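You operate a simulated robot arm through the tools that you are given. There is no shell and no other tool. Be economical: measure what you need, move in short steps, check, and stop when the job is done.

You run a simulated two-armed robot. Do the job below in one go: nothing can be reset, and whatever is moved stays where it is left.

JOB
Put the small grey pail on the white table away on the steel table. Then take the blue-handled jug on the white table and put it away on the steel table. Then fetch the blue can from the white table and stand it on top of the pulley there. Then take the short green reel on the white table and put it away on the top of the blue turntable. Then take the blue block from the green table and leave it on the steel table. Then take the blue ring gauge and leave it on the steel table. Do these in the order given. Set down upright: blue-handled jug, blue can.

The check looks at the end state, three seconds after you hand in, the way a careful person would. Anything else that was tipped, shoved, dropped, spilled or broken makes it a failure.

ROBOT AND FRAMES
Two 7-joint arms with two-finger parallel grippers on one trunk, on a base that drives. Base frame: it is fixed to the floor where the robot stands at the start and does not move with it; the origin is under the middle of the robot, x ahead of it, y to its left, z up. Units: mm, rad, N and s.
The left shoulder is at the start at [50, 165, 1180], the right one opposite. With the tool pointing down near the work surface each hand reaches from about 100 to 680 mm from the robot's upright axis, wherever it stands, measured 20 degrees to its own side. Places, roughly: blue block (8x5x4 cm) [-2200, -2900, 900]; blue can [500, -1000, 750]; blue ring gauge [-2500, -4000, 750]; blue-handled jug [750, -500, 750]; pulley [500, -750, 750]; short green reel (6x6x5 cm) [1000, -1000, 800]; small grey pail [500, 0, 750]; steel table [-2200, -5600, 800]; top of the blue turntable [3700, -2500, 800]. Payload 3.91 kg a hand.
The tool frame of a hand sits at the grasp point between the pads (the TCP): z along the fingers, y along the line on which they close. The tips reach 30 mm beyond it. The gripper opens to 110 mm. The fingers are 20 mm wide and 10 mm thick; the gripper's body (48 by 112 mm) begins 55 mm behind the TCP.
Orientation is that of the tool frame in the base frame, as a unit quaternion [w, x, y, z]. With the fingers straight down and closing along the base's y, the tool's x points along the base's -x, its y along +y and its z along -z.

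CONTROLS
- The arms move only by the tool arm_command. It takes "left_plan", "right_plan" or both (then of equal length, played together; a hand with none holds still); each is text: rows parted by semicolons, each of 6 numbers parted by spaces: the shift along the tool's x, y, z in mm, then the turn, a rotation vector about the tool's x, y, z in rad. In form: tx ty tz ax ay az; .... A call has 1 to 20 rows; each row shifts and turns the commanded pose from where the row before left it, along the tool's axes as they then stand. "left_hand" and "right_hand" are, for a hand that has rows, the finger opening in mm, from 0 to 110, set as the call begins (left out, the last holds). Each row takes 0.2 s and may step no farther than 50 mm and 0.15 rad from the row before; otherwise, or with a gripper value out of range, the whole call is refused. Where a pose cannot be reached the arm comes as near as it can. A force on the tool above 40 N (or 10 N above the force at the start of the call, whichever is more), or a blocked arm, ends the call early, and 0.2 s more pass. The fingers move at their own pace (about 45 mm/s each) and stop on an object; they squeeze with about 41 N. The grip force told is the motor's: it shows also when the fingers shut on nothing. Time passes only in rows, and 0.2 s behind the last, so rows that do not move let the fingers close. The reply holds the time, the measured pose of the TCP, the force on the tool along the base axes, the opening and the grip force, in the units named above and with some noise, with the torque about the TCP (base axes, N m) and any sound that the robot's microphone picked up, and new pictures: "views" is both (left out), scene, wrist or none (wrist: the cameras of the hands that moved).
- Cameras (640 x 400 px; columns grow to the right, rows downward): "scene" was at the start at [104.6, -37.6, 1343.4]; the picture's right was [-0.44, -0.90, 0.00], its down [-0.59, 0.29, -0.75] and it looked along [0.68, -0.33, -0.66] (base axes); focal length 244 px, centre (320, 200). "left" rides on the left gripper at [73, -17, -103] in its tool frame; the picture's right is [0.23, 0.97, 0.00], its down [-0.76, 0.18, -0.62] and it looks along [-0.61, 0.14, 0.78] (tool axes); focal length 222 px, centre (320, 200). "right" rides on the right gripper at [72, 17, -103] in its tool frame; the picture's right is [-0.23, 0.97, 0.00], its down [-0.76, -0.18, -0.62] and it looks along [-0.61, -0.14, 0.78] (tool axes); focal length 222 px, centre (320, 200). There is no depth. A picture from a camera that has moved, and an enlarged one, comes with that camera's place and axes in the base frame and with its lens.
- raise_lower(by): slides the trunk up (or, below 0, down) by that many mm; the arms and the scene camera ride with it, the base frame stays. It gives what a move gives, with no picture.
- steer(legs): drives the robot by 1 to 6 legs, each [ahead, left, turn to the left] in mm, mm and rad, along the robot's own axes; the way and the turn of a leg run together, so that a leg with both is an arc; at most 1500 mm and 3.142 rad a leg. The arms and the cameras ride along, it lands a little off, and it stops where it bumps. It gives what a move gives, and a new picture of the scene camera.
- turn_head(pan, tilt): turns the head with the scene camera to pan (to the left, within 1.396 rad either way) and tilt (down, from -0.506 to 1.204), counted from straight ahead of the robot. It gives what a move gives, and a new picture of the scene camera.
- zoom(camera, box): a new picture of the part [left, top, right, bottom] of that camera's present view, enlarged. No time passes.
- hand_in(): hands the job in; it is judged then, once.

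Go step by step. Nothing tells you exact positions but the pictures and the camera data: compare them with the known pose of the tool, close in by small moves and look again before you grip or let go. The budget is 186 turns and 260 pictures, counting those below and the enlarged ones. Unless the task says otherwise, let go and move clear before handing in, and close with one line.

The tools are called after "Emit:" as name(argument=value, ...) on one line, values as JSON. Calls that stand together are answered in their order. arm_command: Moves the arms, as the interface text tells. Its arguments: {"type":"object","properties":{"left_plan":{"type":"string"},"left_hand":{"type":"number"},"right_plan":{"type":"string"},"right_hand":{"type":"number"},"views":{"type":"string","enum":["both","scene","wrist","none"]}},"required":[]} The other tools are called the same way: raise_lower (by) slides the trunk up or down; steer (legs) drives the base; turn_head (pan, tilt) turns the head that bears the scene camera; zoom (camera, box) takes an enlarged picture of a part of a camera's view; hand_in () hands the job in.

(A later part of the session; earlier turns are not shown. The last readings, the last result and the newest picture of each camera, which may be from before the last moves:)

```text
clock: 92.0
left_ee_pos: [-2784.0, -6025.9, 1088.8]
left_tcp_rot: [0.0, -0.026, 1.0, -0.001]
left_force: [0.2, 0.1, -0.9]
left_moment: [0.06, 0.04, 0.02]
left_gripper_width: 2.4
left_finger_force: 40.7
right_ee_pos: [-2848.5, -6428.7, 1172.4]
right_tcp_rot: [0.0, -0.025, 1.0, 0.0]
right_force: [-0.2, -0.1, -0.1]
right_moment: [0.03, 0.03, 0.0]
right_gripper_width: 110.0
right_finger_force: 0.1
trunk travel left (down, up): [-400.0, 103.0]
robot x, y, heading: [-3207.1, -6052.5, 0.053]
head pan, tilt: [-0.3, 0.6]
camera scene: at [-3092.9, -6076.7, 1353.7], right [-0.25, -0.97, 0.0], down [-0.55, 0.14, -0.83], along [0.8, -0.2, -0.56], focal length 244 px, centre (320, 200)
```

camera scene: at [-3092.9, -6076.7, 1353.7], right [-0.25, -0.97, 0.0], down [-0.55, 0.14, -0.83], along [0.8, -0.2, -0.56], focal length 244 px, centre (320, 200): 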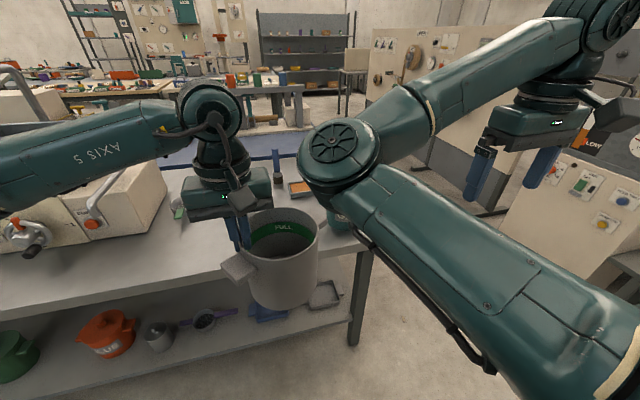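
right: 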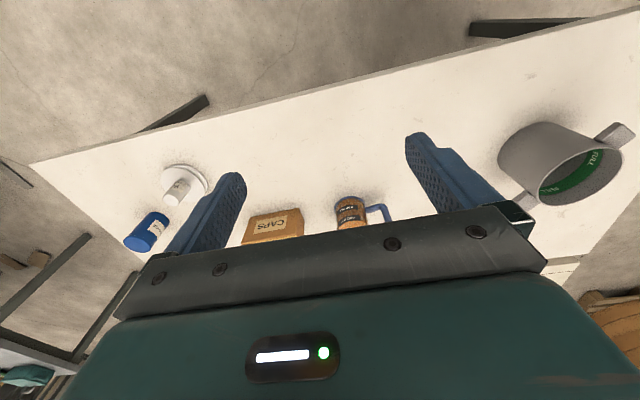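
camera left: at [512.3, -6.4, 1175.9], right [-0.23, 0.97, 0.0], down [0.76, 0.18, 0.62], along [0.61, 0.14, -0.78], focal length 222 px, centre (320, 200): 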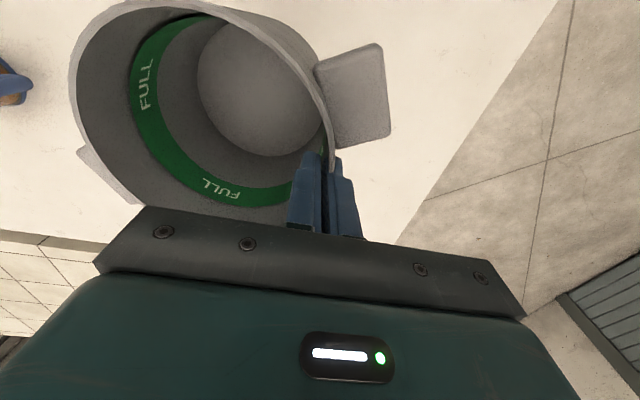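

Now I face the steel table's long side; its edge is around x -2640, with a free zone between the white block and the glue pot. I'll move in closer.

Emit:
steer(legs=[[190, 110, -0.05]])

Emit:
arm_command(left_plan="-40 0 0 0 0 0; -40 0 0 0 0 0; -30 0 0 0 0 0; 0 0 0 0 0 0", views="both")

```text
clock: 93.6
left_ee_pos: [-2603.1, -5931.9, 1088.3]
left_tcp_rot: [0.001, 0.0, 1.0, 0.0]
left_force: [-0.3, 0.0, -1.5]
left_moment: [0.06, 0.02, 0.0]
left_gripper_width: 2.6
left_finger_force: 41.8
right_ee_pos: [-2689.1, -6331.6, 1171.6]
right_tcp_rot: [-0.001, 0.001, 1.0, 0.0]
right_force: [0.6, -0.5, -0.1]
right_moment: [0.01, 0.02, -0.01]
right_gripper_width: 109.9
right_finger_force: 0.0
trunk travel left (down, up): [-400.0, 103.0]
robot x, y, heading: [-3030.2, -5943.0, 0.002]
head pan, tilt: [-0.3, 0.6]
camera scene: at [-2914.1, -5967.0, 1353.6], right [-0.3, -0.95, 0.0], down [-0.54, 0.17, -0.82], along [0.79, -0.25, -0.57], focal length 244 px, centre (320, 200)
```

scene: 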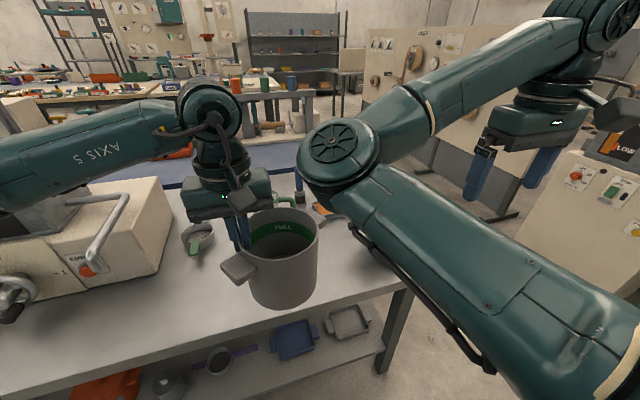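

```text
clock: 94.6
left_ee_pos: [-2492.6, -5930.3, 1086.8]
left_tcp_rot: [0.001, 0.0, 1.0, -0.001]
left_force: [-0.5, -0.3, -0.7]
left_moment: [0.1, -0.01, -0.01]
left_gripper_width: 2.4
left_finger_force: 41.6
right_ee_pos: [-2690.2, -6331.9, 1171.6]
right_tcp_rot: [-0.001, 0.001, 1.0, 0.0]
right_force: [-0.8, 0.4, 0.2]
right_moment: [-0.02, -0.04, 0.01]
right_gripper_width: 110.1
right_finger_force: 0.1
trunk travel left (down, up): [-400.0, 103.0]
robot x, y, heading: [-3026.1, -5937.9, -0.001]
head pan, tilt: [-0.3, 0.6]
camera scene: at [-2914.9, -5967.2, 1353.7], right [-0.3, -0.95, 0.0], down [-0.54, 0.17, -0.83], along [0.79, -0.25, -0.56], focal length 244 px, centre (320, 200)
camera left: at [-2565.3, -5947.0, 1190.6], right [-0.23, 0.97, 0.0], down [0.76, 0.18, 0.62], along [0.61, 0.14, -0.78], focal length 222 px, centre (320, 200)
```

scene: 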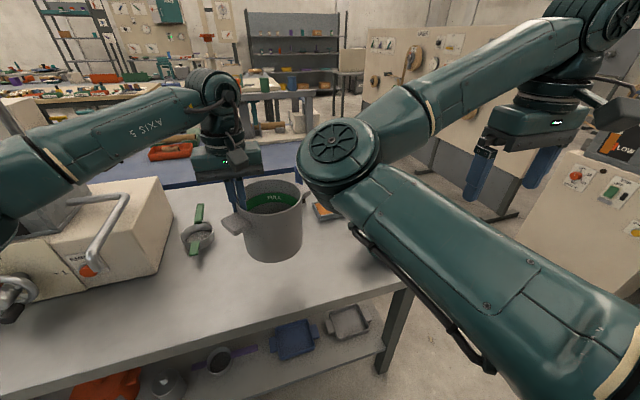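
left: 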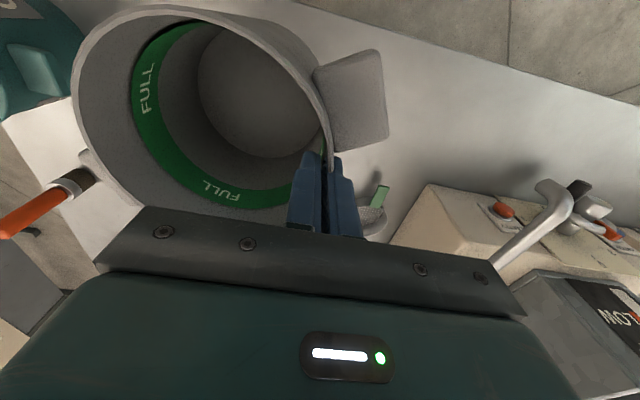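

The spot is free, and the table edge is near x -2580. I'll move a little further in and lower the pail towards the surface.

Emit:
arm_command(left_plan="-40 0 0 0 0 0; 0 0 40 0 0 0; 0 0 40 0 0 0; 0 0 40 0 0 0; 0 0 0 0 0 0", views="scene")

Emit:
zoom(camera="scene", box=[170, 150, 350, 290])

```text
clock: 95.8
left_ee_pos: [-2452.3, -5932.7, 967.6]
left_tcp_rot: [0.0, 0.0, 1.0, 0.0]
left_force: [-0.2, 0.1, -2.2]
left_moment: [0.08, 0.02, -0.01]
left_gripper_width: 2.3
left_finger_force: 41.3
right_ee_pos: [-2689.3, -6332.3, 1172.5]
right_tcp_rot: [-0.001, 0.001, 1.0, 0.0]
right_force: [-0.4, 0.1, 0.0]
right_moment: [0.04, 0.01, -0.02]
right_gripper_width: 109.8
right_finger_force: 0.0
trunk travel left (down, up): [-400.0, 103.0]
robot x, y, heading: [-3029.6, -5941.9, 0.002]
head pan, tilt: [-0.3, 0.6]
camera scene: at [-2914.9, -5967.4, 1353.7], right [-0.3, -0.95, 0.0], down [-0.54, 0.17, -0.83], along [0.79, -0.25, -0.56], focal length 244 px, centre (320, 200)
```

scene: 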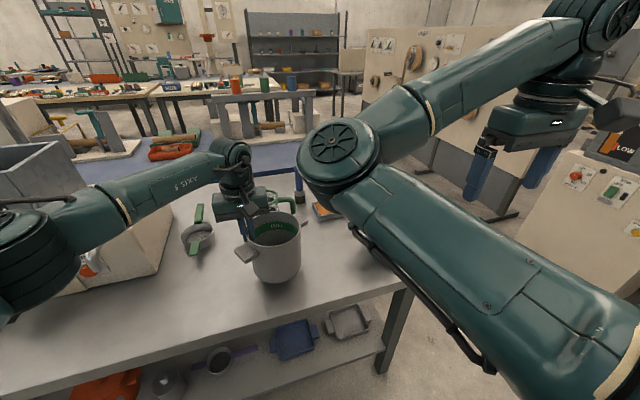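

```text
2.86 times, centred on (260, 220) of scene
camera zoom: at [-2914.9, -5967.4, 1353.7], right [-0.3, -0.95, 0.0], down [-0.54, 0.17, -0.83], along [0.79, -0.25, -0.56], focal length 697 px, centre (491, 143)
```

zoom: 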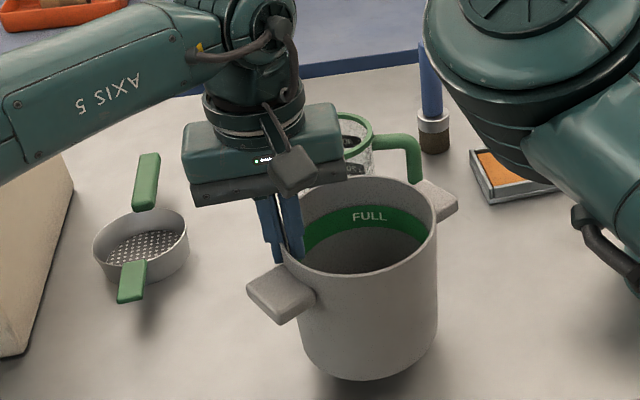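

The pail hovers just over a free spot. Before lowering I'll check the left elbow against the white block and its bath.

Emit:
turn_head(pan=0.5, tilt=0.6)

```text
clock: 96.9
left_ee_pos: [-2452.4, -5932.1, 968.3]
left_tcp_rot: [0.001, 0.0, 1.0, 0.001]
left_force: [0.3, 0.3, -0.2]
left_moment: [0.04, -0.01, -0.01]
left_gripper_width: 2.1
left_finger_force: 40.6
right_ee_pos: [-2688.5, -6331.7, 1171.5]
right_tcp_rot: [0.0, 0.001, 1.0, 0.0]
right_force: [-0.1, -0.3, -0.9]
right_moment: [-0.01, -0.04, 0.03]
right_gripper_width: 109.8
right_finger_force: 0.1
trunk travel left (down, up): [-400.0, 103.0]
robot x, y, heading: [-3028.7, -5939.3, -0.004]
head pan, tilt: [0.499, 0.6]
camera scene: at [-2921.4, -5898.9, 1353.7], right [0.48, -0.88, 0.0], down [-0.5, -0.27, -0.83], along [0.73, 0.39, -0.56], focal length 244 px, centre (320, 200)
```

scene: 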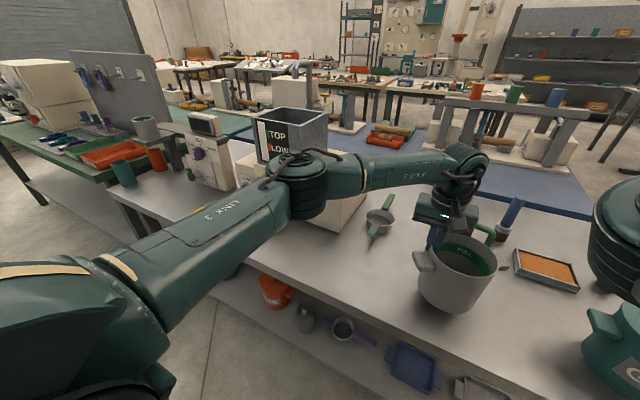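

The elbow stays about 15 cm clear of the block. I'll lower the pail gently.

Emit:
arm_command(left_plan="0 0 10 0 0 0; 0 0 8 0 0 0; 0 0 4 0 0 0; 0 0 4 0 0 0; 0 0 0 0 0 0", views="scene")

```text
clock: 98.1
left_ee_pos: [-2452.7, -5931.4, 943.0]
left_tcp_rot: [0.0, 0.0, 1.0, -0.001]
left_force: [-0.2, 0.3, -1.8]
left_moment: [0.09, -0.03, -0.02]
left_gripper_width: 2.4
left_finger_force: 41.1
right_ee_pos: [-2689.4, -6331.7, 1171.6]
right_tcp_rot: [0.001, 0.002, 1.0, 0.0]
right_force: [0.2, 0.1, -0.2]
right_moment: [0.02, 0.0, -0.01]
right_gripper_width: 110.1
right_finger_force: 0.0
trunk travel left (down, up): [-400.0, 103.0]
robot x, y, heading: [-3024.8, -5940.3, 0.001]
head pan, tilt: [0.499, 0.6]
camera scene: at [-2921.4, -5898.9, 1353.7], right [0.48, -0.88, 0.0], down [-0.5, -0.27, -0.83], along [0.72, 0.39, -0.56], focal length 244 px, centre (320, 200)
```

scene: 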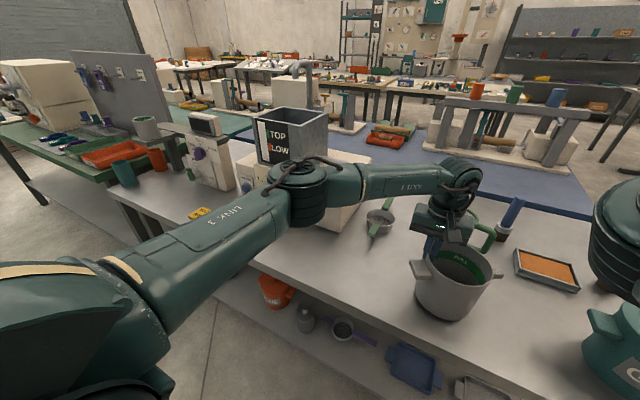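

Still no contact. Continuing down in small steps.

Emit:
arm_command(left_plan="0 0 4 0 0 0; 0 0 4 0 0 0; 0 0 4 0 0 0; 0 0 0 0 0 0", views="none")

Emit:
zoom(camera="scene", box=[380, 220, 520, 340])

```text
clock: 99.1
left_ee_pos: [-2453.8, -5931.3, 931.9]
left_tcp_rot: [0.001, 0.0, 1.0, 0.0]
left_force: [-0.8, 2.1, 4.9]
left_moment: [-0.35, -0.01, -0.02]
left_gripper_width: 2.5
left_finger_force: 40.8
right_ee_pos: [-2690.1, -6331.3, 1172.0]
right_tcp_rot: [-0.001, 0.001, 1.0, 0.0]
right_force: [0.3, -0.3, 0.5]
right_moment: [-0.01, -0.01, 0.0]
right_gripper_width: 110.2
right_finger_force: 0.0
trunk travel left (down, up): [-400.0, 103.0]
robot x, y, heading: [-3032.8, -5940.8, -0.005]
head pan, tilt: [0.499, 0.6]
```

```text
3.33 times, centred on (450, 280) of scene
camera zoom: at [-2921.9, -5898.6, 1353.8], right [0.48, -0.88, 0.0], down [-0.5, -0.27, -0.83], along [0.73, 0.39, -0.56], focal length 814 px, centre (-113, -67)
```

zoom: 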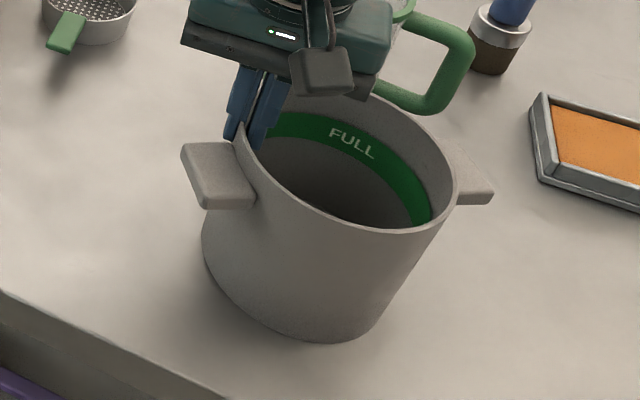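

Contact: the pail stands on the table. Opening and rising straight up.

Emit:
arm_command(left_plan="0 0 0 0 0 0; 0 0 0 0 0 0; 0 0 -10 0 0 0; 0 0 -30 0 0 0; 0 0 -40 0 0 0; 0 0 -40 0 0 0; 0 0 -40 0 0 0; 40 0 0 0 0 0; 40 0 0 0 0 0", left_hand=36, views="both")

```text
clock: 101.1
left_ee_pos: [-2532.0, -5932.7, 1092.5]
left_tcp_rot: [0.001, -0.001, 1.0, 0.0]
left_force: [0.8, -0.1, -0.6]
left_moment: [0.0, -0.01, 0.05]
left_gripper_width: 35.8
left_finger_force: 0.0
right_ee_pos: [-2691.0, -6331.9, 1172.4]
right_tcp_rot: [0.0, 0.001, 1.0, 0.0]
right_force: [0.3, -0.3, 0.4]
right_moment: [-0.02, 0.02, -0.04]
right_gripper_width: 109.7
right_finger_force: 0.1
trunk travel left (down, up): [-400.0, 103.0]
robot x, y, heading: [-3029.9, -5942.7, -0.004]
head pan, tilt: [0.499, 0.6]
camera scene: at [-2922.0, -5898.9, 1353.8], right [0.48, -0.88, 0.0], down [-0.5, -0.27, -0.83], along [0.73, 0.39, -0.56], focal length 244 px, centre (320, 200)
camera left: at [-2604.8, -5948.0, 1196.1], right [-0.23, 0.97, 0.0], down [0.76, 0.18, 0.62], along [0.61, 0.14, -0.78], focal length 222 px, centre (320, 200)
```

scene: 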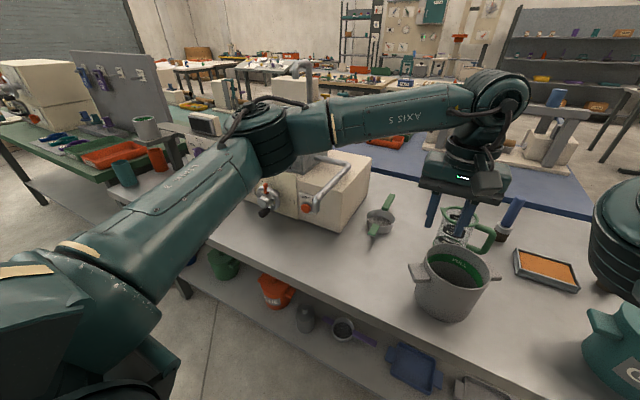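
left: 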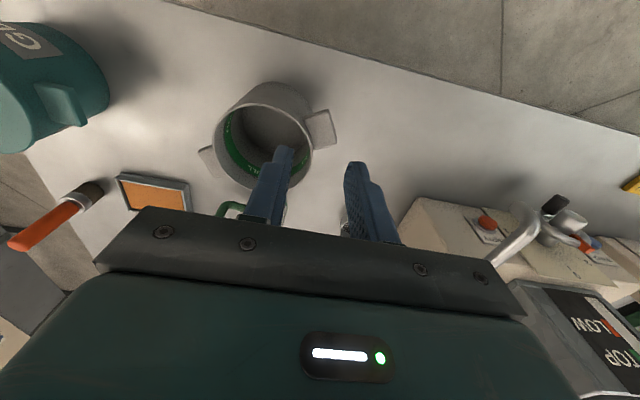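

The pail stands upright on the steel table. For the way back I'll use this side's aisle northwards, looking at the green table and the ring gauge as I pass.

Emit:
arm_command(left_plan="40 0 0 0 0 0; 40 0 0 0 0 0; 20 0 0 0 0 0", views="none")

Emit:
steer(legs=[[-300, 0, 0], [0, 0, 1.57]])

Emit:
turn_head(pan=-0.2, tilt=0.35)

```text
clock: 101.9
left_ee_pos: [-2632.6, -5931.1, 1092.3]
left_tcp_rot: [0.0, 0.0, 1.0, 0.001]
left_force: [0.6, 0.0, 0.0]
left_moment: [-0.01, 0.02, 0.0]
left_gripper_width: 35.9
left_finger_force: 0.0
right_ee_pos: [-2690.4, -6331.4, 1171.7]
right_tcp_rot: [0.001, 0.001, 1.0, 0.0]
right_force: [-0.1, -0.4, -0.5]
right_moment: [-0.02, 0.0, -0.01]
right_gripper_width: 109.7
right_finger_force: 0.1
trunk travel left (down, up): [-400.0, 103.0]
robot x, y, heading: [-3030.6, -5940.7, -0.001]
head pan, tilt: [0.499, 0.6]
```

```text
clock: 107.6
left_ee_pos: [-3304.1, -5542.9, 1091.2]
left_tcp_rot: [0.0, -0.684, 0.73, 0.0]
left_force: [-1.0, 0.0, 0.7]
left_moment: [-0.02, -0.02, 0.01]
left_gripper_width: 35.9
left_finger_force: 0.0
right_ee_pos: [-2907.9, -5626.9, 1172.9]
right_tcp_rot: [0.001, -0.683, 0.73, 0.0]
right_force: [0.3, 0.4, -0.4]
right_moment: [-0.02, -0.01, -0.05]
right_gripper_width: 109.9
right_finger_force: 0.1
trunk travel left (down, up): [-400.0, 103.0]
robot x, y, heading: [-3322.6, -5937.5, 1.508]
head pan, tilt: [0.499, 0.6]
camera scene: at [-3355.6, -5830.2, 1353.7], right [0.91, 0.42, 0.0], down [0.24, -0.51, -0.83], along [-0.35, 0.75, -0.56], focal length 244 px, centre (320, 200)
```

scene: 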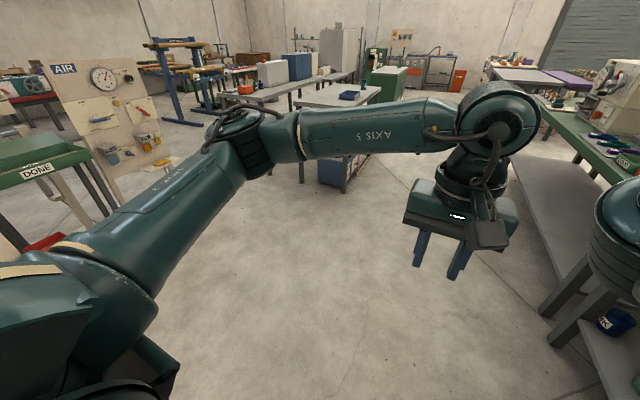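

```text
clock: 108.7
left_ee_pos: [-3304.7, -5542.8, 1091.9]
left_tcp_rot: [0.0, -0.684, 0.73, 0.0]
left_force: [0.1, -0.3, 0.1]
left_moment: [0.02, -0.01, 0.01]
left_gripper_width: 35.8
left_finger_force: 0.1
right_ee_pos: [-2906.7, -5627.0, 1173.2]
right_tcp_rot: [0.0, -0.682, 0.731, -0.001]
right_force: [0.3, -0.1, -1.1]
right_moment: [0.03, -0.05, 0.0]
right_gripper_width: 109.9
right_finger_force: 0.0
trunk travel left (down, up): [-400.0, 103.0]
robot x, y, heading: [-3319.8, -5938.3, 1.505]
head pan, tilt: [-0.201, 0.351]
camera scene: at [-3294.0, -5820.5, 1376.4], right [0.96, -0.26, 0.0], down [-0.09, -0.33, -0.94], along [0.25, 0.91, -0.34], focal length 244 px, centre (320, 200)
```

scene: 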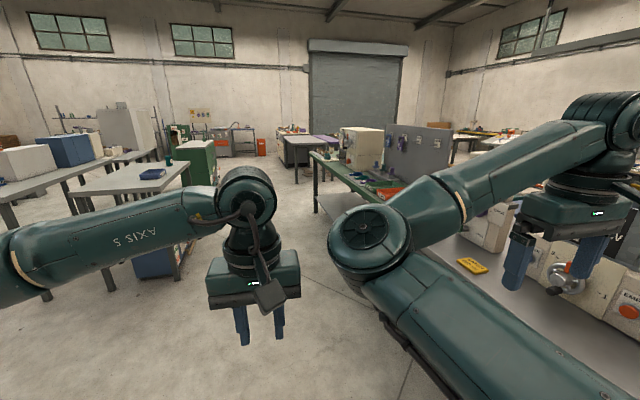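

The aisle north is about 1.2 m wide between a small grey table on the left and the green table on the right. Driving north.

Emit:
steer(legs=[[1450, 0, 0.05]])

Emit:
turn_head(pan=-0.9, tilt=0.4)

```text
clock: 116.0
left_ee_pos: [-3267.3, -4067.2, 1091.7]
left_tcp_rot: [0.0, -0.704, 0.71, 0.0]
left_force: [1.3, 0.2, -0.5]
left_moment: [0.02, 0.0, -0.01]
left_gripper_width: 35.9
left_finger_force: 0.0
right_ee_pos: [-2865.8, -4128.4, 1171.8]
right_tcp_rot: [0.0, -0.703, 0.711, -0.001]
right_force: [0.7, 0.5, 0.4]
right_moment: [0.0, 0.01, 0.01]
right_gripper_width: 110.0
right_finger_force: 0.1
trunk travel left (down, up): [-400.0, 103.0]
robot x, y, heading: [-3260.4, -4465.0, 1.556]
head pan, tilt: [-0.201, 0.351]
camera scene: at [-3242.5, -4343.5, 1376.4], right [0.98, -0.21, 0.0], down [-0.07, -0.34, -0.94], along [0.2, 0.92, -0.34], focal length 244 px, centre (320, 200)
```

scene: 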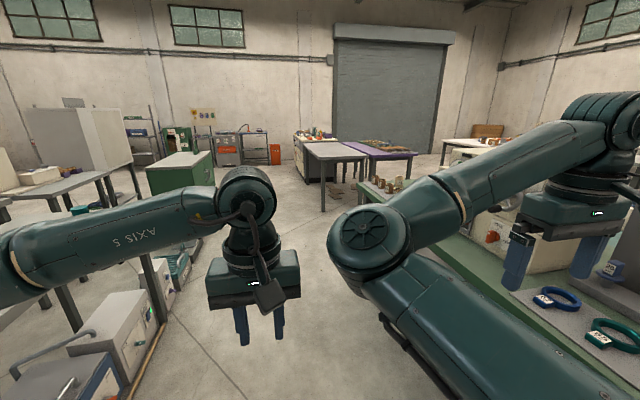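

```text
clock: 117.1
left_ee_pos: [-3267.7, -4067.3, 1092.3]
left_tcp_rot: [0.001, -0.704, 0.71, 0.0]
left_force: [-1.0, 0.1, 1.6]
left_moment: [-0.01, 0.0, -0.01]
left_gripper_width: 36.3
left_finger_force: 0.1
right_ee_pos: [-2866.9, -4130.1, 1171.9]
right_tcp_rot: [0.0, -0.703, 0.711, 0.0]
right_force: [-0.5, 0.3, 0.5]
right_moment: [0.01, -0.03, 0.03]
right_gripper_width: 110.1
right_finger_force: 0.0
trunk travel left (down, up): [-400.0, 103.0]
robot x, y, heading: [-3261.9, -4462.3, 1.562]
head pan, tilt: [-0.901, 0.4]
camera scene: at [-3188.9, -4378.0, 1371.9], right [0.61, -0.79, 0.0], down [-0.31, -0.24, -0.92], along [0.73, 0.56, -0.39], focal length 244 px, centre (320, 200)
```

scene: 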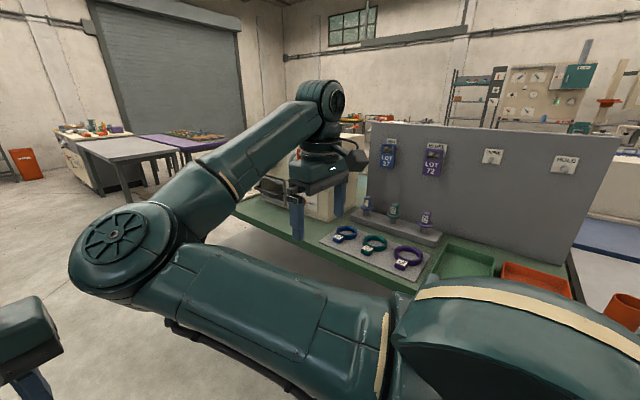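

Three ring gauges (blue, green, purple) lie on a mat on the green table. Zooming for detail.

Emit:
zoom(camera="scene", box=[230, 130, 480, 290])

Emit:
steer(legs=[[900, 0, 0]])

```text
2.50 times, centred on (355, 210) of scene
camera zoom: at [-3188.9, -4378.0, 1371.9], right [0.61, -0.79, 0.0], down [-0.31, -0.24, -0.92], along [0.73, 0.56, -0.39], focal length 610 px, centre (232, 175)
```

zoom: 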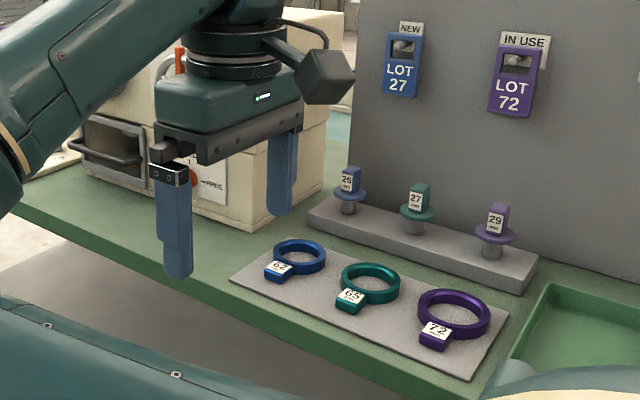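

```text
clock: 121.9
left_ee_pos: [-3275.6, -3154.6, 1090.7]
left_tcp_rot: [0.0, 0.711, -0.703, 0.0]
left_force: [-0.2, -0.8, -0.2]
left_moment: [-0.02, 0.01, -0.02]
left_gripper_width: 35.8
left_finger_force: 0.0
right_ee_pos: [-2872.6, -3206.4, 1172.4]
right_tcp_rot: [0.0, 0.71, -0.704, 0.001]
right_force: [-0.4, -0.1, 0.4]
right_moment: [-0.03, 0.0, -0.01]
right_gripper_width: 110.1
right_finger_force: 0.1
trunk travel left (down, up): [-400.0, 103.0]
robot x, y, heading: [-3262.9, -3548.8, 1.581]
head pan, tilt: [-0.901, 0.4]
camera scene: at [-3189.9, -3463.0, 1371.9], right [0.63, -0.78, 0.0], down [-0.3, -0.25, -0.92], along [0.72, 0.58, -0.39], focal length 244 px, centre (320, 200)
```

scene: 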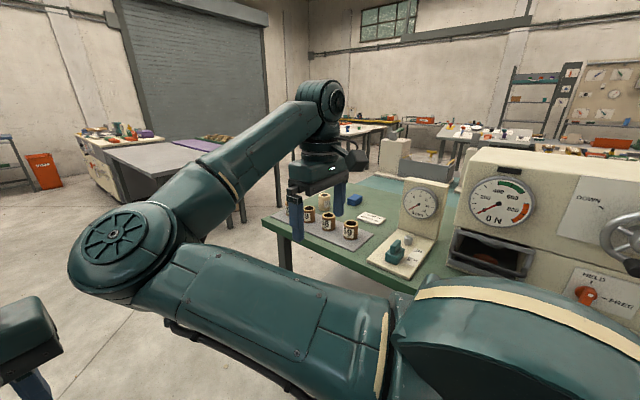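

The blue block stands on the green table near its end. I'll check the gap between the green table's end and the grey/purple table before turning.

Emit:
turn_head(pan=-0.35, tilt=0.35)

```text
clock: 122.9
left_ee_pos: [-3276.1, -3155.0, 1093.3]
left_tcp_rot: [0.0, 0.711, -0.703, 0.0]
left_force: [-0.8, 0.6, 0.3]
left_moment: [-0.01, -0.01, 0.0]
left_gripper_width: 36.2
left_finger_force: 0.1
right_ee_pos: [-2874.0, -3206.9, 1172.0]
right_tcp_rot: [0.0, 0.711, -0.703, 0.0]
right_force: [-0.1, -0.6, 0.5]
right_moment: [-0.01, 0.01, 0.02]
right_gripper_width: 110.0
right_finger_force: 0.0
trunk travel left (down, up): [-400.0, 103.0]
robot x, y, heading: [-3263.3, -3548.7, 1.583]
head pan, tilt: [-0.351, 0.351]
camera scene: at [-3230.7, -3433.9, 1376.4], right [0.94, -0.33, 0.0], down [-0.12, -0.32, -0.94], along [0.31, 0.88, -0.34], focal length 244 px, centre (320, 200)
```

scene: 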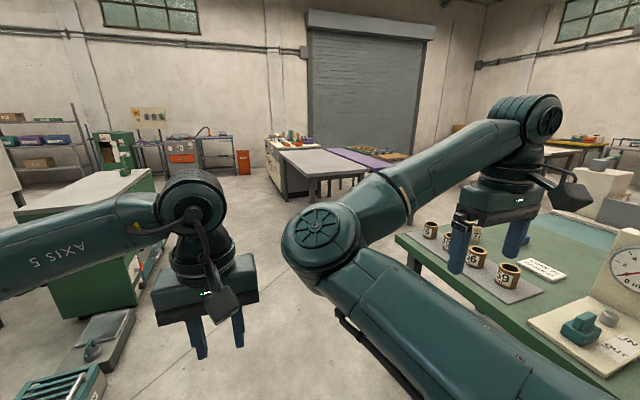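

Emit:
zoom(camera="scene", box=[240, 110, 440, 260])

```text
2.67 times, centred on (340, 185) of scene
camera zoom: at [-3230.7, -3433.9, 1376.4], right [0.94, -0.33, 0.0], down [-0.12, -0.32, -0.94], along [0.31, 0.88, -0.34], focal length 651 px, centre (267, 240)
```

zoom: 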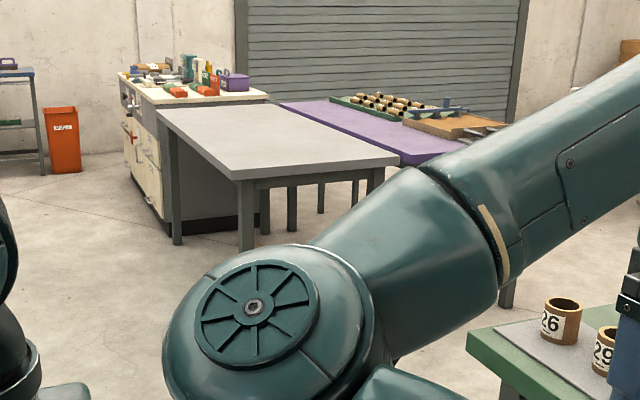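

The gap is about 1.2 m wide (y -2620 to -1390), enough to pass along y ≈ -1950. Driving there and then east.

Emit:
steer(legs=[[1450, 0, 0], [120, 0, 0], [0, 0, -1.58], [1400, 0, 0]])

Emit:
turn_head(pan=0.1, tilt=0.35)

```text
clock: 141.3
left_ee_pos: [-1461.5, -2001.8, 1091.6]
left_tcp_rot: [-0.001, 0.006, 1.0, 0.0]
left_force: [-0.4, 0.1, 0.2]
left_moment: [-0.02, -0.02, -0.01]
left_gripper_width: 36.0
left_finger_force: 0.1
right_ee_pos: [-1524.5, -2404.0, 1172.0]
right_tcp_rot: [0.0, 0.007, 1.0, 0.0]
right_force: [0.2, 0.4, 0.1]
right_moment: [0.02, -0.02, 0.02]
right_gripper_width: 110.3
right_finger_force: 0.0
trunk travel left (down, up): [-400.0, 103.0]
robot x, y, heading: [-1858.9, -2006.3, -0.012]
head pan, tilt: [-0.351, 0.351]
camera scene: at [-1741.6, -2041.4, 1376.4], right [-0.36, -0.93, 0.0], down [-0.32, 0.12, -0.94], along [0.88, -0.34, -0.34], focal length 244 px, centre (320, 200)
```

scene: 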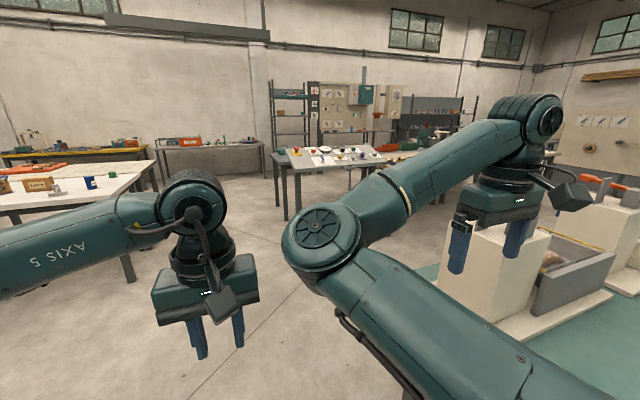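

```text
clock: 142.2
left_ee_pos: [-1462.0, -2002.7, 1091.8]
left_tcp_rot: [0.0, 0.005, 1.0, 0.0]
left_force: [1.0, -0.4, 1.0]
left_moment: [0.03, -0.02, 0.02]
left_gripper_width: 36.4
left_finger_force: 0.1
right_ee_pos: [-1524.0, -2403.4, 1171.8]
right_tcp_rot: [0.0, 0.007, 1.0, 0.0]
right_force: [0.8, 0.4, -0.2]
right_moment: [0.01, -0.01, -0.01]
right_gripper_width: 110.0
right_finger_force: 0.1
trunk travel left (down, up): [-400.0, 103.0]
robot x, y, heading: [-1858.5, -2006.5, -0.014]
head pan, tilt: [0.099, 0.351]
camera scene: at [-1736.0, -2000.3, 1376.4], right [0.08, -1.0, 0.0], down [-0.34, -0.03, -0.94], along [0.94, 0.08, -0.34], focal length 244 px, centre (320, 200)
```

scene: 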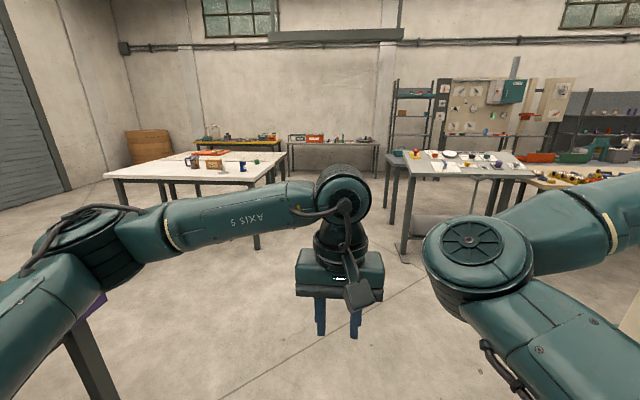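

The white table is ahead left, with its near edge about x 368. I'll drive east then strafe north to stand in front of the jug, near y -450.

Emit:
steer(legs=[[1500, 0, 0.014], [0, 1490, 0]])

Emit:
turn_head(pan=0.0, tilt=0.6)

```text
clock: 162.7
left_ee_pos: [-5.1, -465.5, 1091.9]
left_tcp_rot: [0.0, -0.022, 1.0, 0.0]
left_force: [0.3, 0.5, -1.0]
left_moment: [-0.01, 0.01, 0.01]
left_gripper_width: 36.1
left_finger_force: 0.0
right_ee_pos: [-45.7, -868.3, 1172.6]
right_tcp_rot: [-0.001, -0.02, 1.0, 0.0]
right_force: [0.0, 0.0, -1.0]
right_moment: [0.01, 0.01, -0.01]
right_gripper_width: 109.9
right_finger_force: 0.0
trunk travel left (down, up): [-400.0, 103.0]
robot x, y, heading: [-398.1, -489.9, 0.046]
head pan, tilt: [0.099, 0.351]
camera scene: at [-278.2, -477.6, 1376.4], right [0.14, -0.99, 0.0], down [-0.34, -0.05, -0.94], along [0.93, 0.13, -0.34], focal length 244 px, centre (320, 200)
```

scene: 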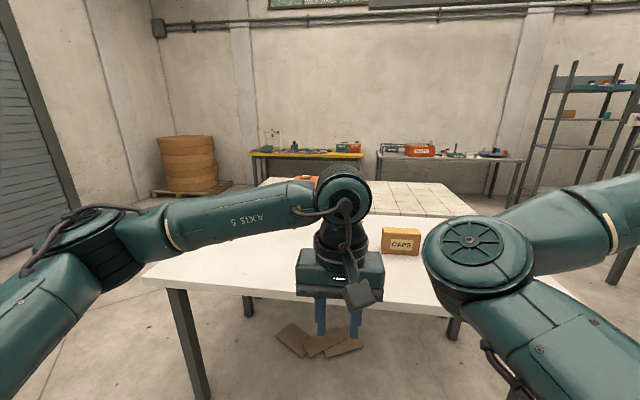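

```text
clock: 163.4
left_ee_pos: [-5.1, -464.6, 1091.8]
left_tcp_rot: [-0.001, -0.021, 1.0, -0.001]
left_force: [0.2, 0.9, 0.0]
left_moment: [0.03, 0.0, -0.01]
left_gripper_width: 35.8
left_finger_force: 0.2
right_ee_pos: [-44.8, -868.5, 1172.4]
right_tcp_rot: [0.0, -0.02, 1.0, 0.0]
right_force: [-0.5, -1.3, -1.0]
right_moment: [0.0, 0.02, 0.01]
right_gripper_width: 110.1
right_finger_force: 0.0
trunk travel left (down, up): [-400.0, 103.0]
robot x, y, heading: [-396.8, -492.7, 0.041]
head pan, tilt: [0.0, 0.6]
camera scene: at [-282.1, -487.0, 1353.7], right [0.04, -1.0, 0.0], down [-0.56, -0.02, -0.83], along [0.82, 0.03, -0.56], focal length 244 px, centre (320, 200)
```

scene: 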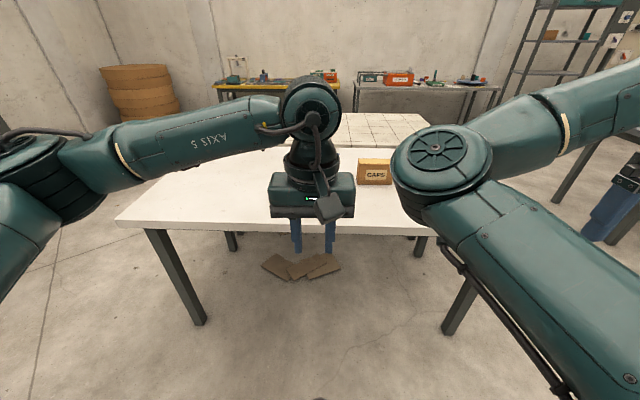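

The jug is hidden behind my left hand. Moving up to the table with the hand raised.

Emit:
steer(legs=[[380, 20, -0.04]])

Emit:
arm_command(left_plan="0 40 0 0 0 0; 0 40 0 0 0 0; 0 40 0 0 0 0; 0 0 0 0 0 0", left_hand=110, views="both")

```text
clock: 165.8
left_ee_pos: [371.1, -456.7, 1091.2]
left_tcp_rot: [0.0, 0.003, 1.0, 0.0]
left_force: [-0.1, 0.1, -0.3]
left_moment: [0.01, 0.01, 0.0]
left_gripper_width: 35.8
left_finger_force: 0.1
right_ee_pos: [311.7, -857.2, 1172.7]
right_tcp_rot: [0.0, 0.003, 1.0, 0.0]
right_force: [0.2, -0.5, -0.3]
right_moment: [0.02, 0.01, -0.01]
right_gripper_width: 109.9
right_finger_force: 0.1
trunk travel left (down, up): [-400.0, 103.0]
robot x, y, heading: [-26.2, -462.7, -0.004]
head pan, tilt: [0.0, 0.6]
camera scene: at [92.8, -466.0, 1353.6], right [-0.01, -1.0, 0.0], down [-0.57, 0.0, -0.82], along [0.82, -0.01, -0.57], focal length 244 px, centre (320, 200)
```

scene: 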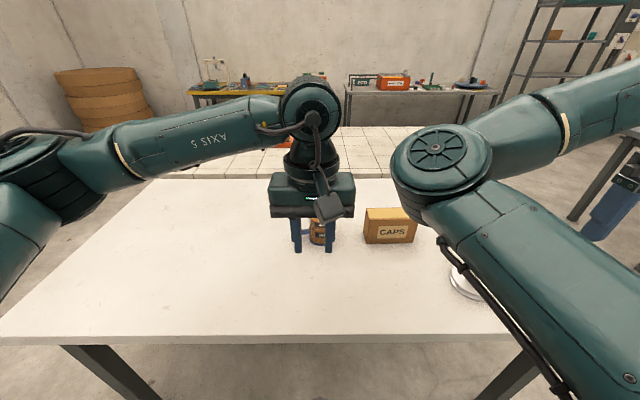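

```text
clock: 166.8
left_ee_pos: [371.6, -337.7, 1094.2]
left_tcp_rot: [0.0, 0.002, 1.0, 0.0]
left_force: [0.4, -0.6, -0.6]
left_moment: [0.0, -0.01, 0.03]
left_gripper_width: 109.9
left_finger_force: 0.1
right_ee_pos: [310.8, -858.6, 1170.9]
right_tcp_rot: [0.0, 0.003, 1.0, 0.0]
right_force: [0.2, 1.1, -0.9]
right_moment: [0.0, 0.01, 0.04]
right_gripper_width: 110.2
right_finger_force: 0.1
trunk travel left (down, up): [-400.0, 103.0]
robot x, y, heading: [-25.6, -465.5, -0.003]
head pan, tilt: [0.0, 0.6]
camera scene: at [92.3, -466.6, 1353.7], right [-0.01, -1.0, 0.0], down [-0.56, 0.0, -0.83], along [0.83, -0.01, -0.56], focal length 244 px, centre (320, 200)
camera left: at [298.7, -352.5, 1197.1], right [-0.22, 0.97, 0.0], down [0.76, 0.17, 0.62], along [0.61, 0.14, -0.78], focal length 222 px, centre (320, 200)
```

scene: 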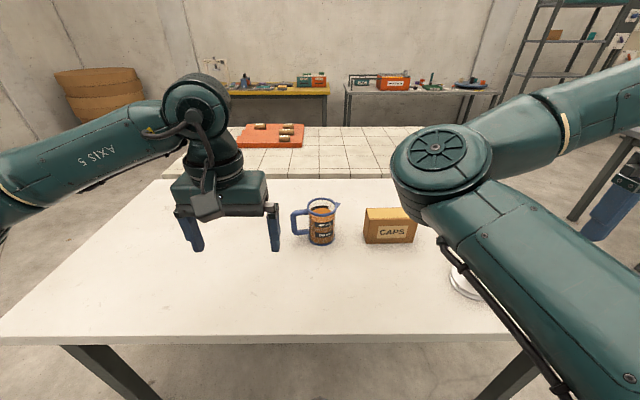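
left: 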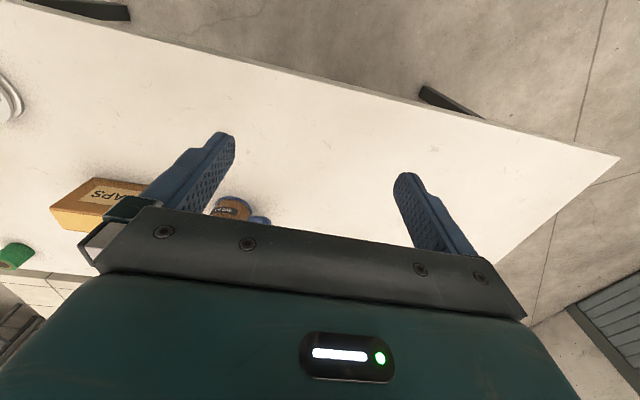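

Emit:
zoom(camera="scene", box=[270, 180, 430, 280])

```text
4.00 times, centred on (350, 230) of scene
camera zoom: at [92.3, -466.6, 1353.7], right [-0.01, -1.0, 0.0], down [-0.56, 0.0, -0.83], along [0.83, -0.01, -0.56], focal length 976 px, centre (200, 80)
```

zoom: 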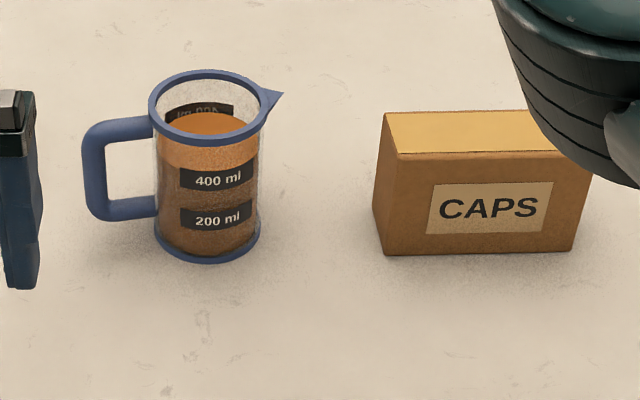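

The jug stands near [663, -482], about 127 mm tall with its rim at z 945, handle to +y and spout to -y, nearly full. I'll shift the robot right for reach, and turn the hand a quarter so that the fingers close along x.

Emit:
steer(legs=[[40, -150, 0]])

Emit:
arm_command(left_plan="0 0 -10 0 0 0.1428; 0 0 -10 0 0 0.1428; 0 0 -10 0 0 0.1428; 0 0 0 0 0 0.1428; 0 0 0 0 0 0.1428; 0 0 0 0 0 0.1428; 0 0 0 0 0 0.1428; 0 0 0 0 0 0.1428; 0 0 0 0 0 0.1428; 0 0 0 0 0 0.1428; 0 0 0 0 0 0.1428; 0 0 0 0 0 0", views="both")

```text
clock: 168.8
left_ee_pos: [410.4, -486.7, 1094.6]
left_tcp_rot: [-0.001, 0.003, 1.0, 0.0]
left_force: [0.4, 0.0, -0.7]
left_moment: [0.01, -0.01, -0.02]
left_gripper_width: 109.9
left_finger_force: 0.1
right_ee_pos: [349.2, -1008.0, 1172.6]
right_tcp_rot: [0.0, 0.005, 1.0, 0.0]
right_force: [0.4, 0.2, 1.1]
right_moment: [0.01, -0.01, 0.0]
right_gripper_width: 110.0
right_finger_force: 0.1
trunk travel left (down, up): [-400.0, 103.0]
robot x, y, heading: [10.9, -615.2, -0.012]
head pan, tilt: [0.0, 0.6]
camera scene: at [130.8, -615.7, 1353.7], right [-0.01, -1.0, 0.0], down [-0.56, 0.01, -0.83], along [0.82, -0.01, -0.56], focal length 244 px, centre (320, 200)
```

scene: 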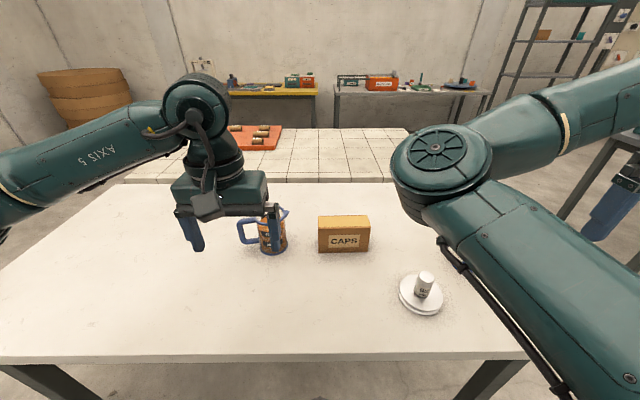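

```text
clock: 171.4
left_ee_pos: [330.6, -526.6, 1123.1]
left_tcp_rot: [0.001, 0.709, 0.705, 0.001]
left_force: [0.2, 1.1, 0.2]
left_moment: [0.03, -0.02, 0.0]
left_gripper_width: 110.0
left_finger_force: 0.1
left hand out of reach, approached as far as the arm can: row 9, 10, 11
right_ee_pos: [349.9, -1008.2, 1172.4]
right_tcp_rot: [0.001, 0.004, 1.0, -0.001]
right_force: [-0.7, 0.4, -0.6]
right_moment: [0.02, 0.03, 0.0]
right_gripper_width: 110.0
right_finger_force: 0.1
trunk travel left (down, up): [-400.0, 103.0]
robot x, y, heading: [13.3, -616.8, -0.007]
head pan, tilt: [0.0, 0.6]
camera scene: at [130.8, -615.2, 1353.7], right [-0.01, -1.0, 0.0], down [-0.57, 0.0, -0.82], along [0.82, -0.01, -0.57], focal length 244 px, centre (320, 200)
camera left: at [314.9, -453.6, 1226.3], right [0.97, 0.22, 0.0], down [0.17, -0.76, 0.62], along [0.14, -0.61, -0.78], focal length 222 px, centre (320, 200)
```

scene: 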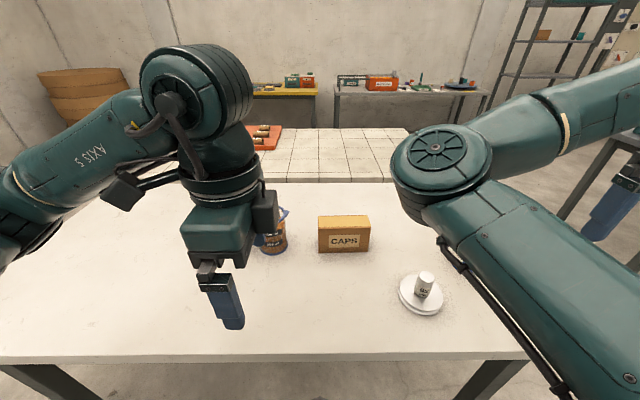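
left: 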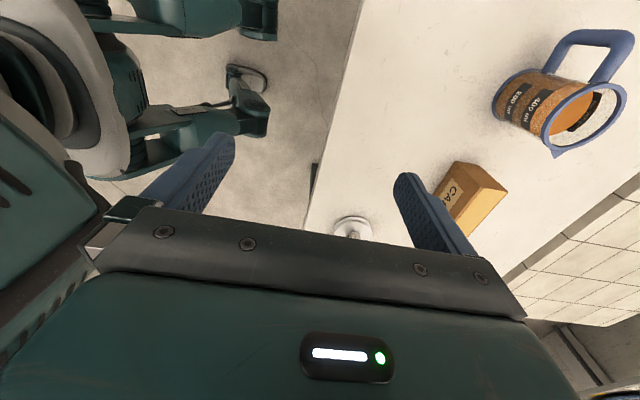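

The hand is turned with its camera on the +y side, but wrist reach dragged it inwards. I'll extend outward along +x at height and check.

Emit:
arm_command(left_plan="0 40 0 0 0 0; 0 40 0 0 0 0; 0 40 0 0 0 0; 0 0 0 0 0 0", views="both")

```text
clock: 172.4
left_ee_pos: [346.6, -568.3, 1123.2]
left_tcp_rot: [0.0, 0.708, 0.706, 0.001]
left_force: [-0.7, 0.4, -0.5]
left_moment: [-0.02, -0.04, -0.02]
left_gripper_width: 110.4
left_finger_force: 0.1
left hand out of reach, approached as far as the arm can: row 1, 2, 3
right_ee_pos: [349.5, -1008.2, 1172.7]
right_tcp_rot: [-0.001, 0.004, 1.0, 0.0]
right_force: [-0.6, -0.3, -0.7]
right_moment: [-0.03, -0.03, -0.01]
right_gripper_width: 110.0
right_finger_force: 0.0
trunk travel left (down, up): [-400.0, 103.0]
robot x, y, heading: [11.9, -612.0, -0.011]
head pan, tilt: [0.0, 0.6]
camera scene: at [130.7, -615.2, 1353.7], right [-0.01, -1.0, 0.0], down [-0.56, 0.0, -0.83], along [0.83, -0.01, -0.56], focal length 244 px, centre (320, 200)
camera left: at [329.9, -494.6, 1226.0], right [0.97, 0.22, 0.0], down [0.17, -0.76, 0.62], along [0.14, -0.61, -0.78], focal length 222 px, centre (320, 200)
```

scene: 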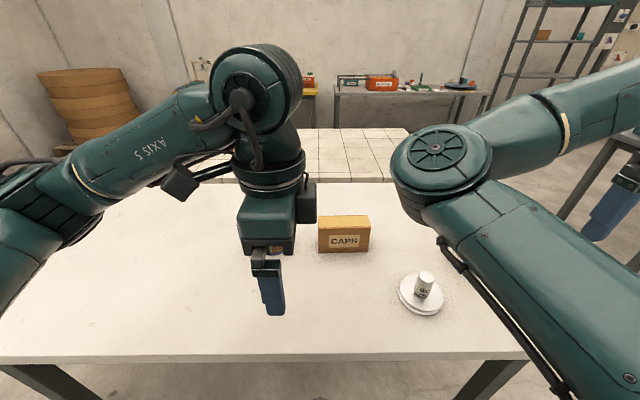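
left: 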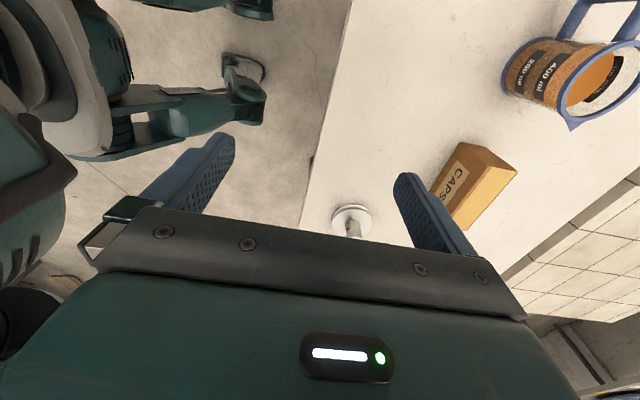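

The wrist hits a limit in this direction, so I'll turn it the other way round.

Emit:
arm_command(left_plan="0 0 0 0 0 -0.1428; 0 0 0 0 0 -0.1428; 0 0 0 0 0 -0.1428; 0 0 0 0 0 -0.1428; 0 0 0 0 0 -0.1428; 0 0 0 0 0 -0.1428; 0 0 0 0 0 -0.1428; 0 0 0 0 0 -0.1428; 0 0 0 0 0 -0.1428; 0 0 0 0 0 -0.1428; 0 0 0 0 0 -0.1428; 0 0 0 0 0 0", views="none")

Emit:
arm_command(left_plan="0 0 0 0 0 -0.1428; 0 0 0 0 0 -0.1428; 0 0 0 0 0 -0.1428; 0 0 0 0 0 -0.1428; 0 0 0 0 0 -0.1428; 0 0 0 0 0 -0.1428; 0 0 0 0 0 -0.1428; 0 0 0 0 0 -0.1428; 0 0 0 0 0 -0.1428; 0 0 0 0 0 -0.1428; 0 0 0 0 0 -0.1428; 0 0 0 0 0 0", views="both")

```text
clock: 175.0
left_ee_pos: [345.6, -566.0, 1121.6]
left_tcp_rot: [-0.001, 0.003, 1.0, 0.0]
left_force: [-0.6, 0.4, -0.6]
left_moment: [0.0, 0.0, 0.04]
left_gripper_width: 110.1
left_finger_force: 0.0
right_ee_pos: [348.6, -1007.5, 1172.3]
right_tcp_rot: [0.0, 0.003, 1.0, 0.0]
right_force: [1.0, 0.1, 0.1]
right_moment: [-0.01, 0.02, -0.01]
right_gripper_width: 110.1
right_finger_force: 0.0
trunk travel left (down, up): [-400.0, 103.0]
robot x, y, heading: [15.7, -616.4, -0.009]
head pan, tilt: [0.0, 0.6]
```

```text
clock: 177.6
left_ee_pos: [345.1, -565.1, 1122.7]
left_tcp_rot: [0.001, -0.705, 0.709, 0.0]
left_force: [-0.6, -0.2, -1.0]
left_moment: [-0.01, -0.03, -0.01]
left_gripper_width: 109.9
left_finger_force: 0.2
right_ee_pos: [349.2, -1008.0, 1171.5]
right_tcp_rot: [0.0, 0.004, 1.0, 0.0]
right_force: [-0.9, 0.2, -0.4]
right_moment: [-0.02, -0.02, -0.03]
right_gripper_width: 110.2
right_finger_force: 0.2
trunk travel left (down, up): [-400.0, 103.0]
robot x, y, heading: [9.5, -614.2, -0.011]
head pan, tilt: [0.0, 0.6]
camera scene: at [130.7, -615.4, 1353.7], right [-0.01, -1.0, 0.0], down [-0.56, 0.01, -0.83], along [0.83, -0.01, -0.56], focal length 244 px, centre (320, 200)
camera left: at [361.3, -636.4, 1225.2], right [-0.98, -0.22, 0.0], down [-0.17, 0.76, 0.62], along [-0.14, 0.61, -0.78], focal length 222 px, centre (320, 200)
```

scene: 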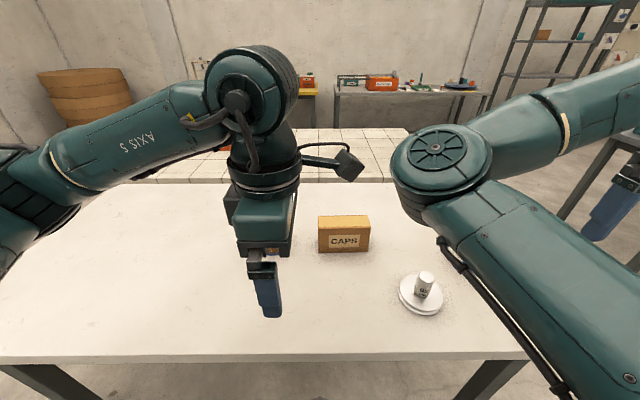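
left: 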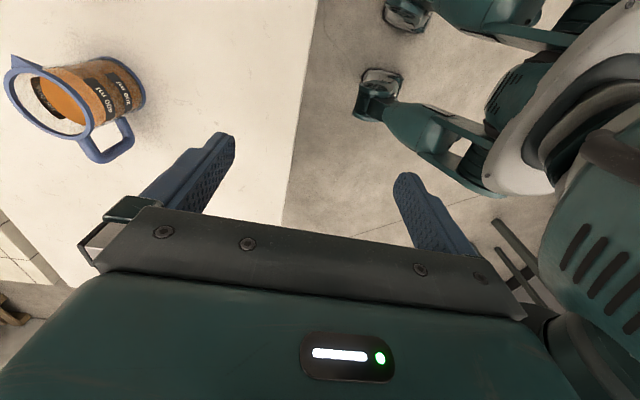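

This way works fully. Now moving towards the jug at height.

Emit:
arm_command(left_plan="-16 -43 0 0 0 0; -16 -43 0 0 0 0; -16 -43 0 0 0 0; -16 -43 0 0 0 0; -16 -43 0 0 0 0; 0 0 0 0 0 0", views="both")

```text
clock: 179.0
left_ee_pos: [559.6, -490.3, 1121.6]
left_tcp_rot: [0.001, -0.704, 0.71, -0.001]
left_force: [0.2, 0.6, 0.7]
left_moment: [-0.02, 0.01, 0.03]
left_gripper_width: 110.2
left_finger_force: 0.0
right_ee_pos: [349.3, -1008.7, 1172.5]
right_tcp_rot: [0.001, 0.005, 1.0, -0.001]
right_force: [0.0, 0.3, 0.1]
right_moment: [-0.01, -0.03, 0.0]
right_gripper_width: 109.9
right_finger_force: 0.1
trunk travel left (down, up): [-400.0, 103.0]
robot x, y, heading: [13.4, -610.8, -0.008]
head pan, tilt: [0.0, 0.6]
camera scene: at [130.4, -615.3, 1353.7], right [-0.01, -1.0, 0.0], down [-0.56, 0.01, -0.83], along [0.83, -0.01, -0.56], focal length 244 px, centre (320, 200)
camera left: at [575.9, -561.3, 1224.5], right [-0.98, -0.22, 0.0], down [-0.17, 0.76, 0.62], along [-0.14, 0.61, -0.78], focal length 222 px, centre (320, 200)
```

scene: 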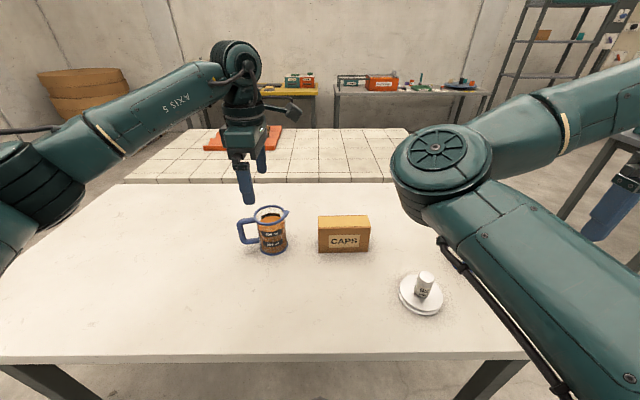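
left: 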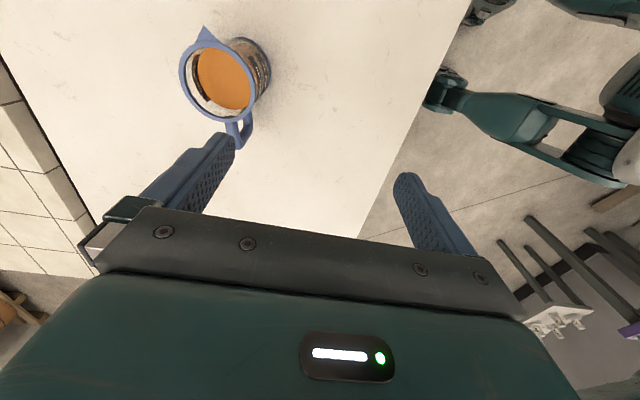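

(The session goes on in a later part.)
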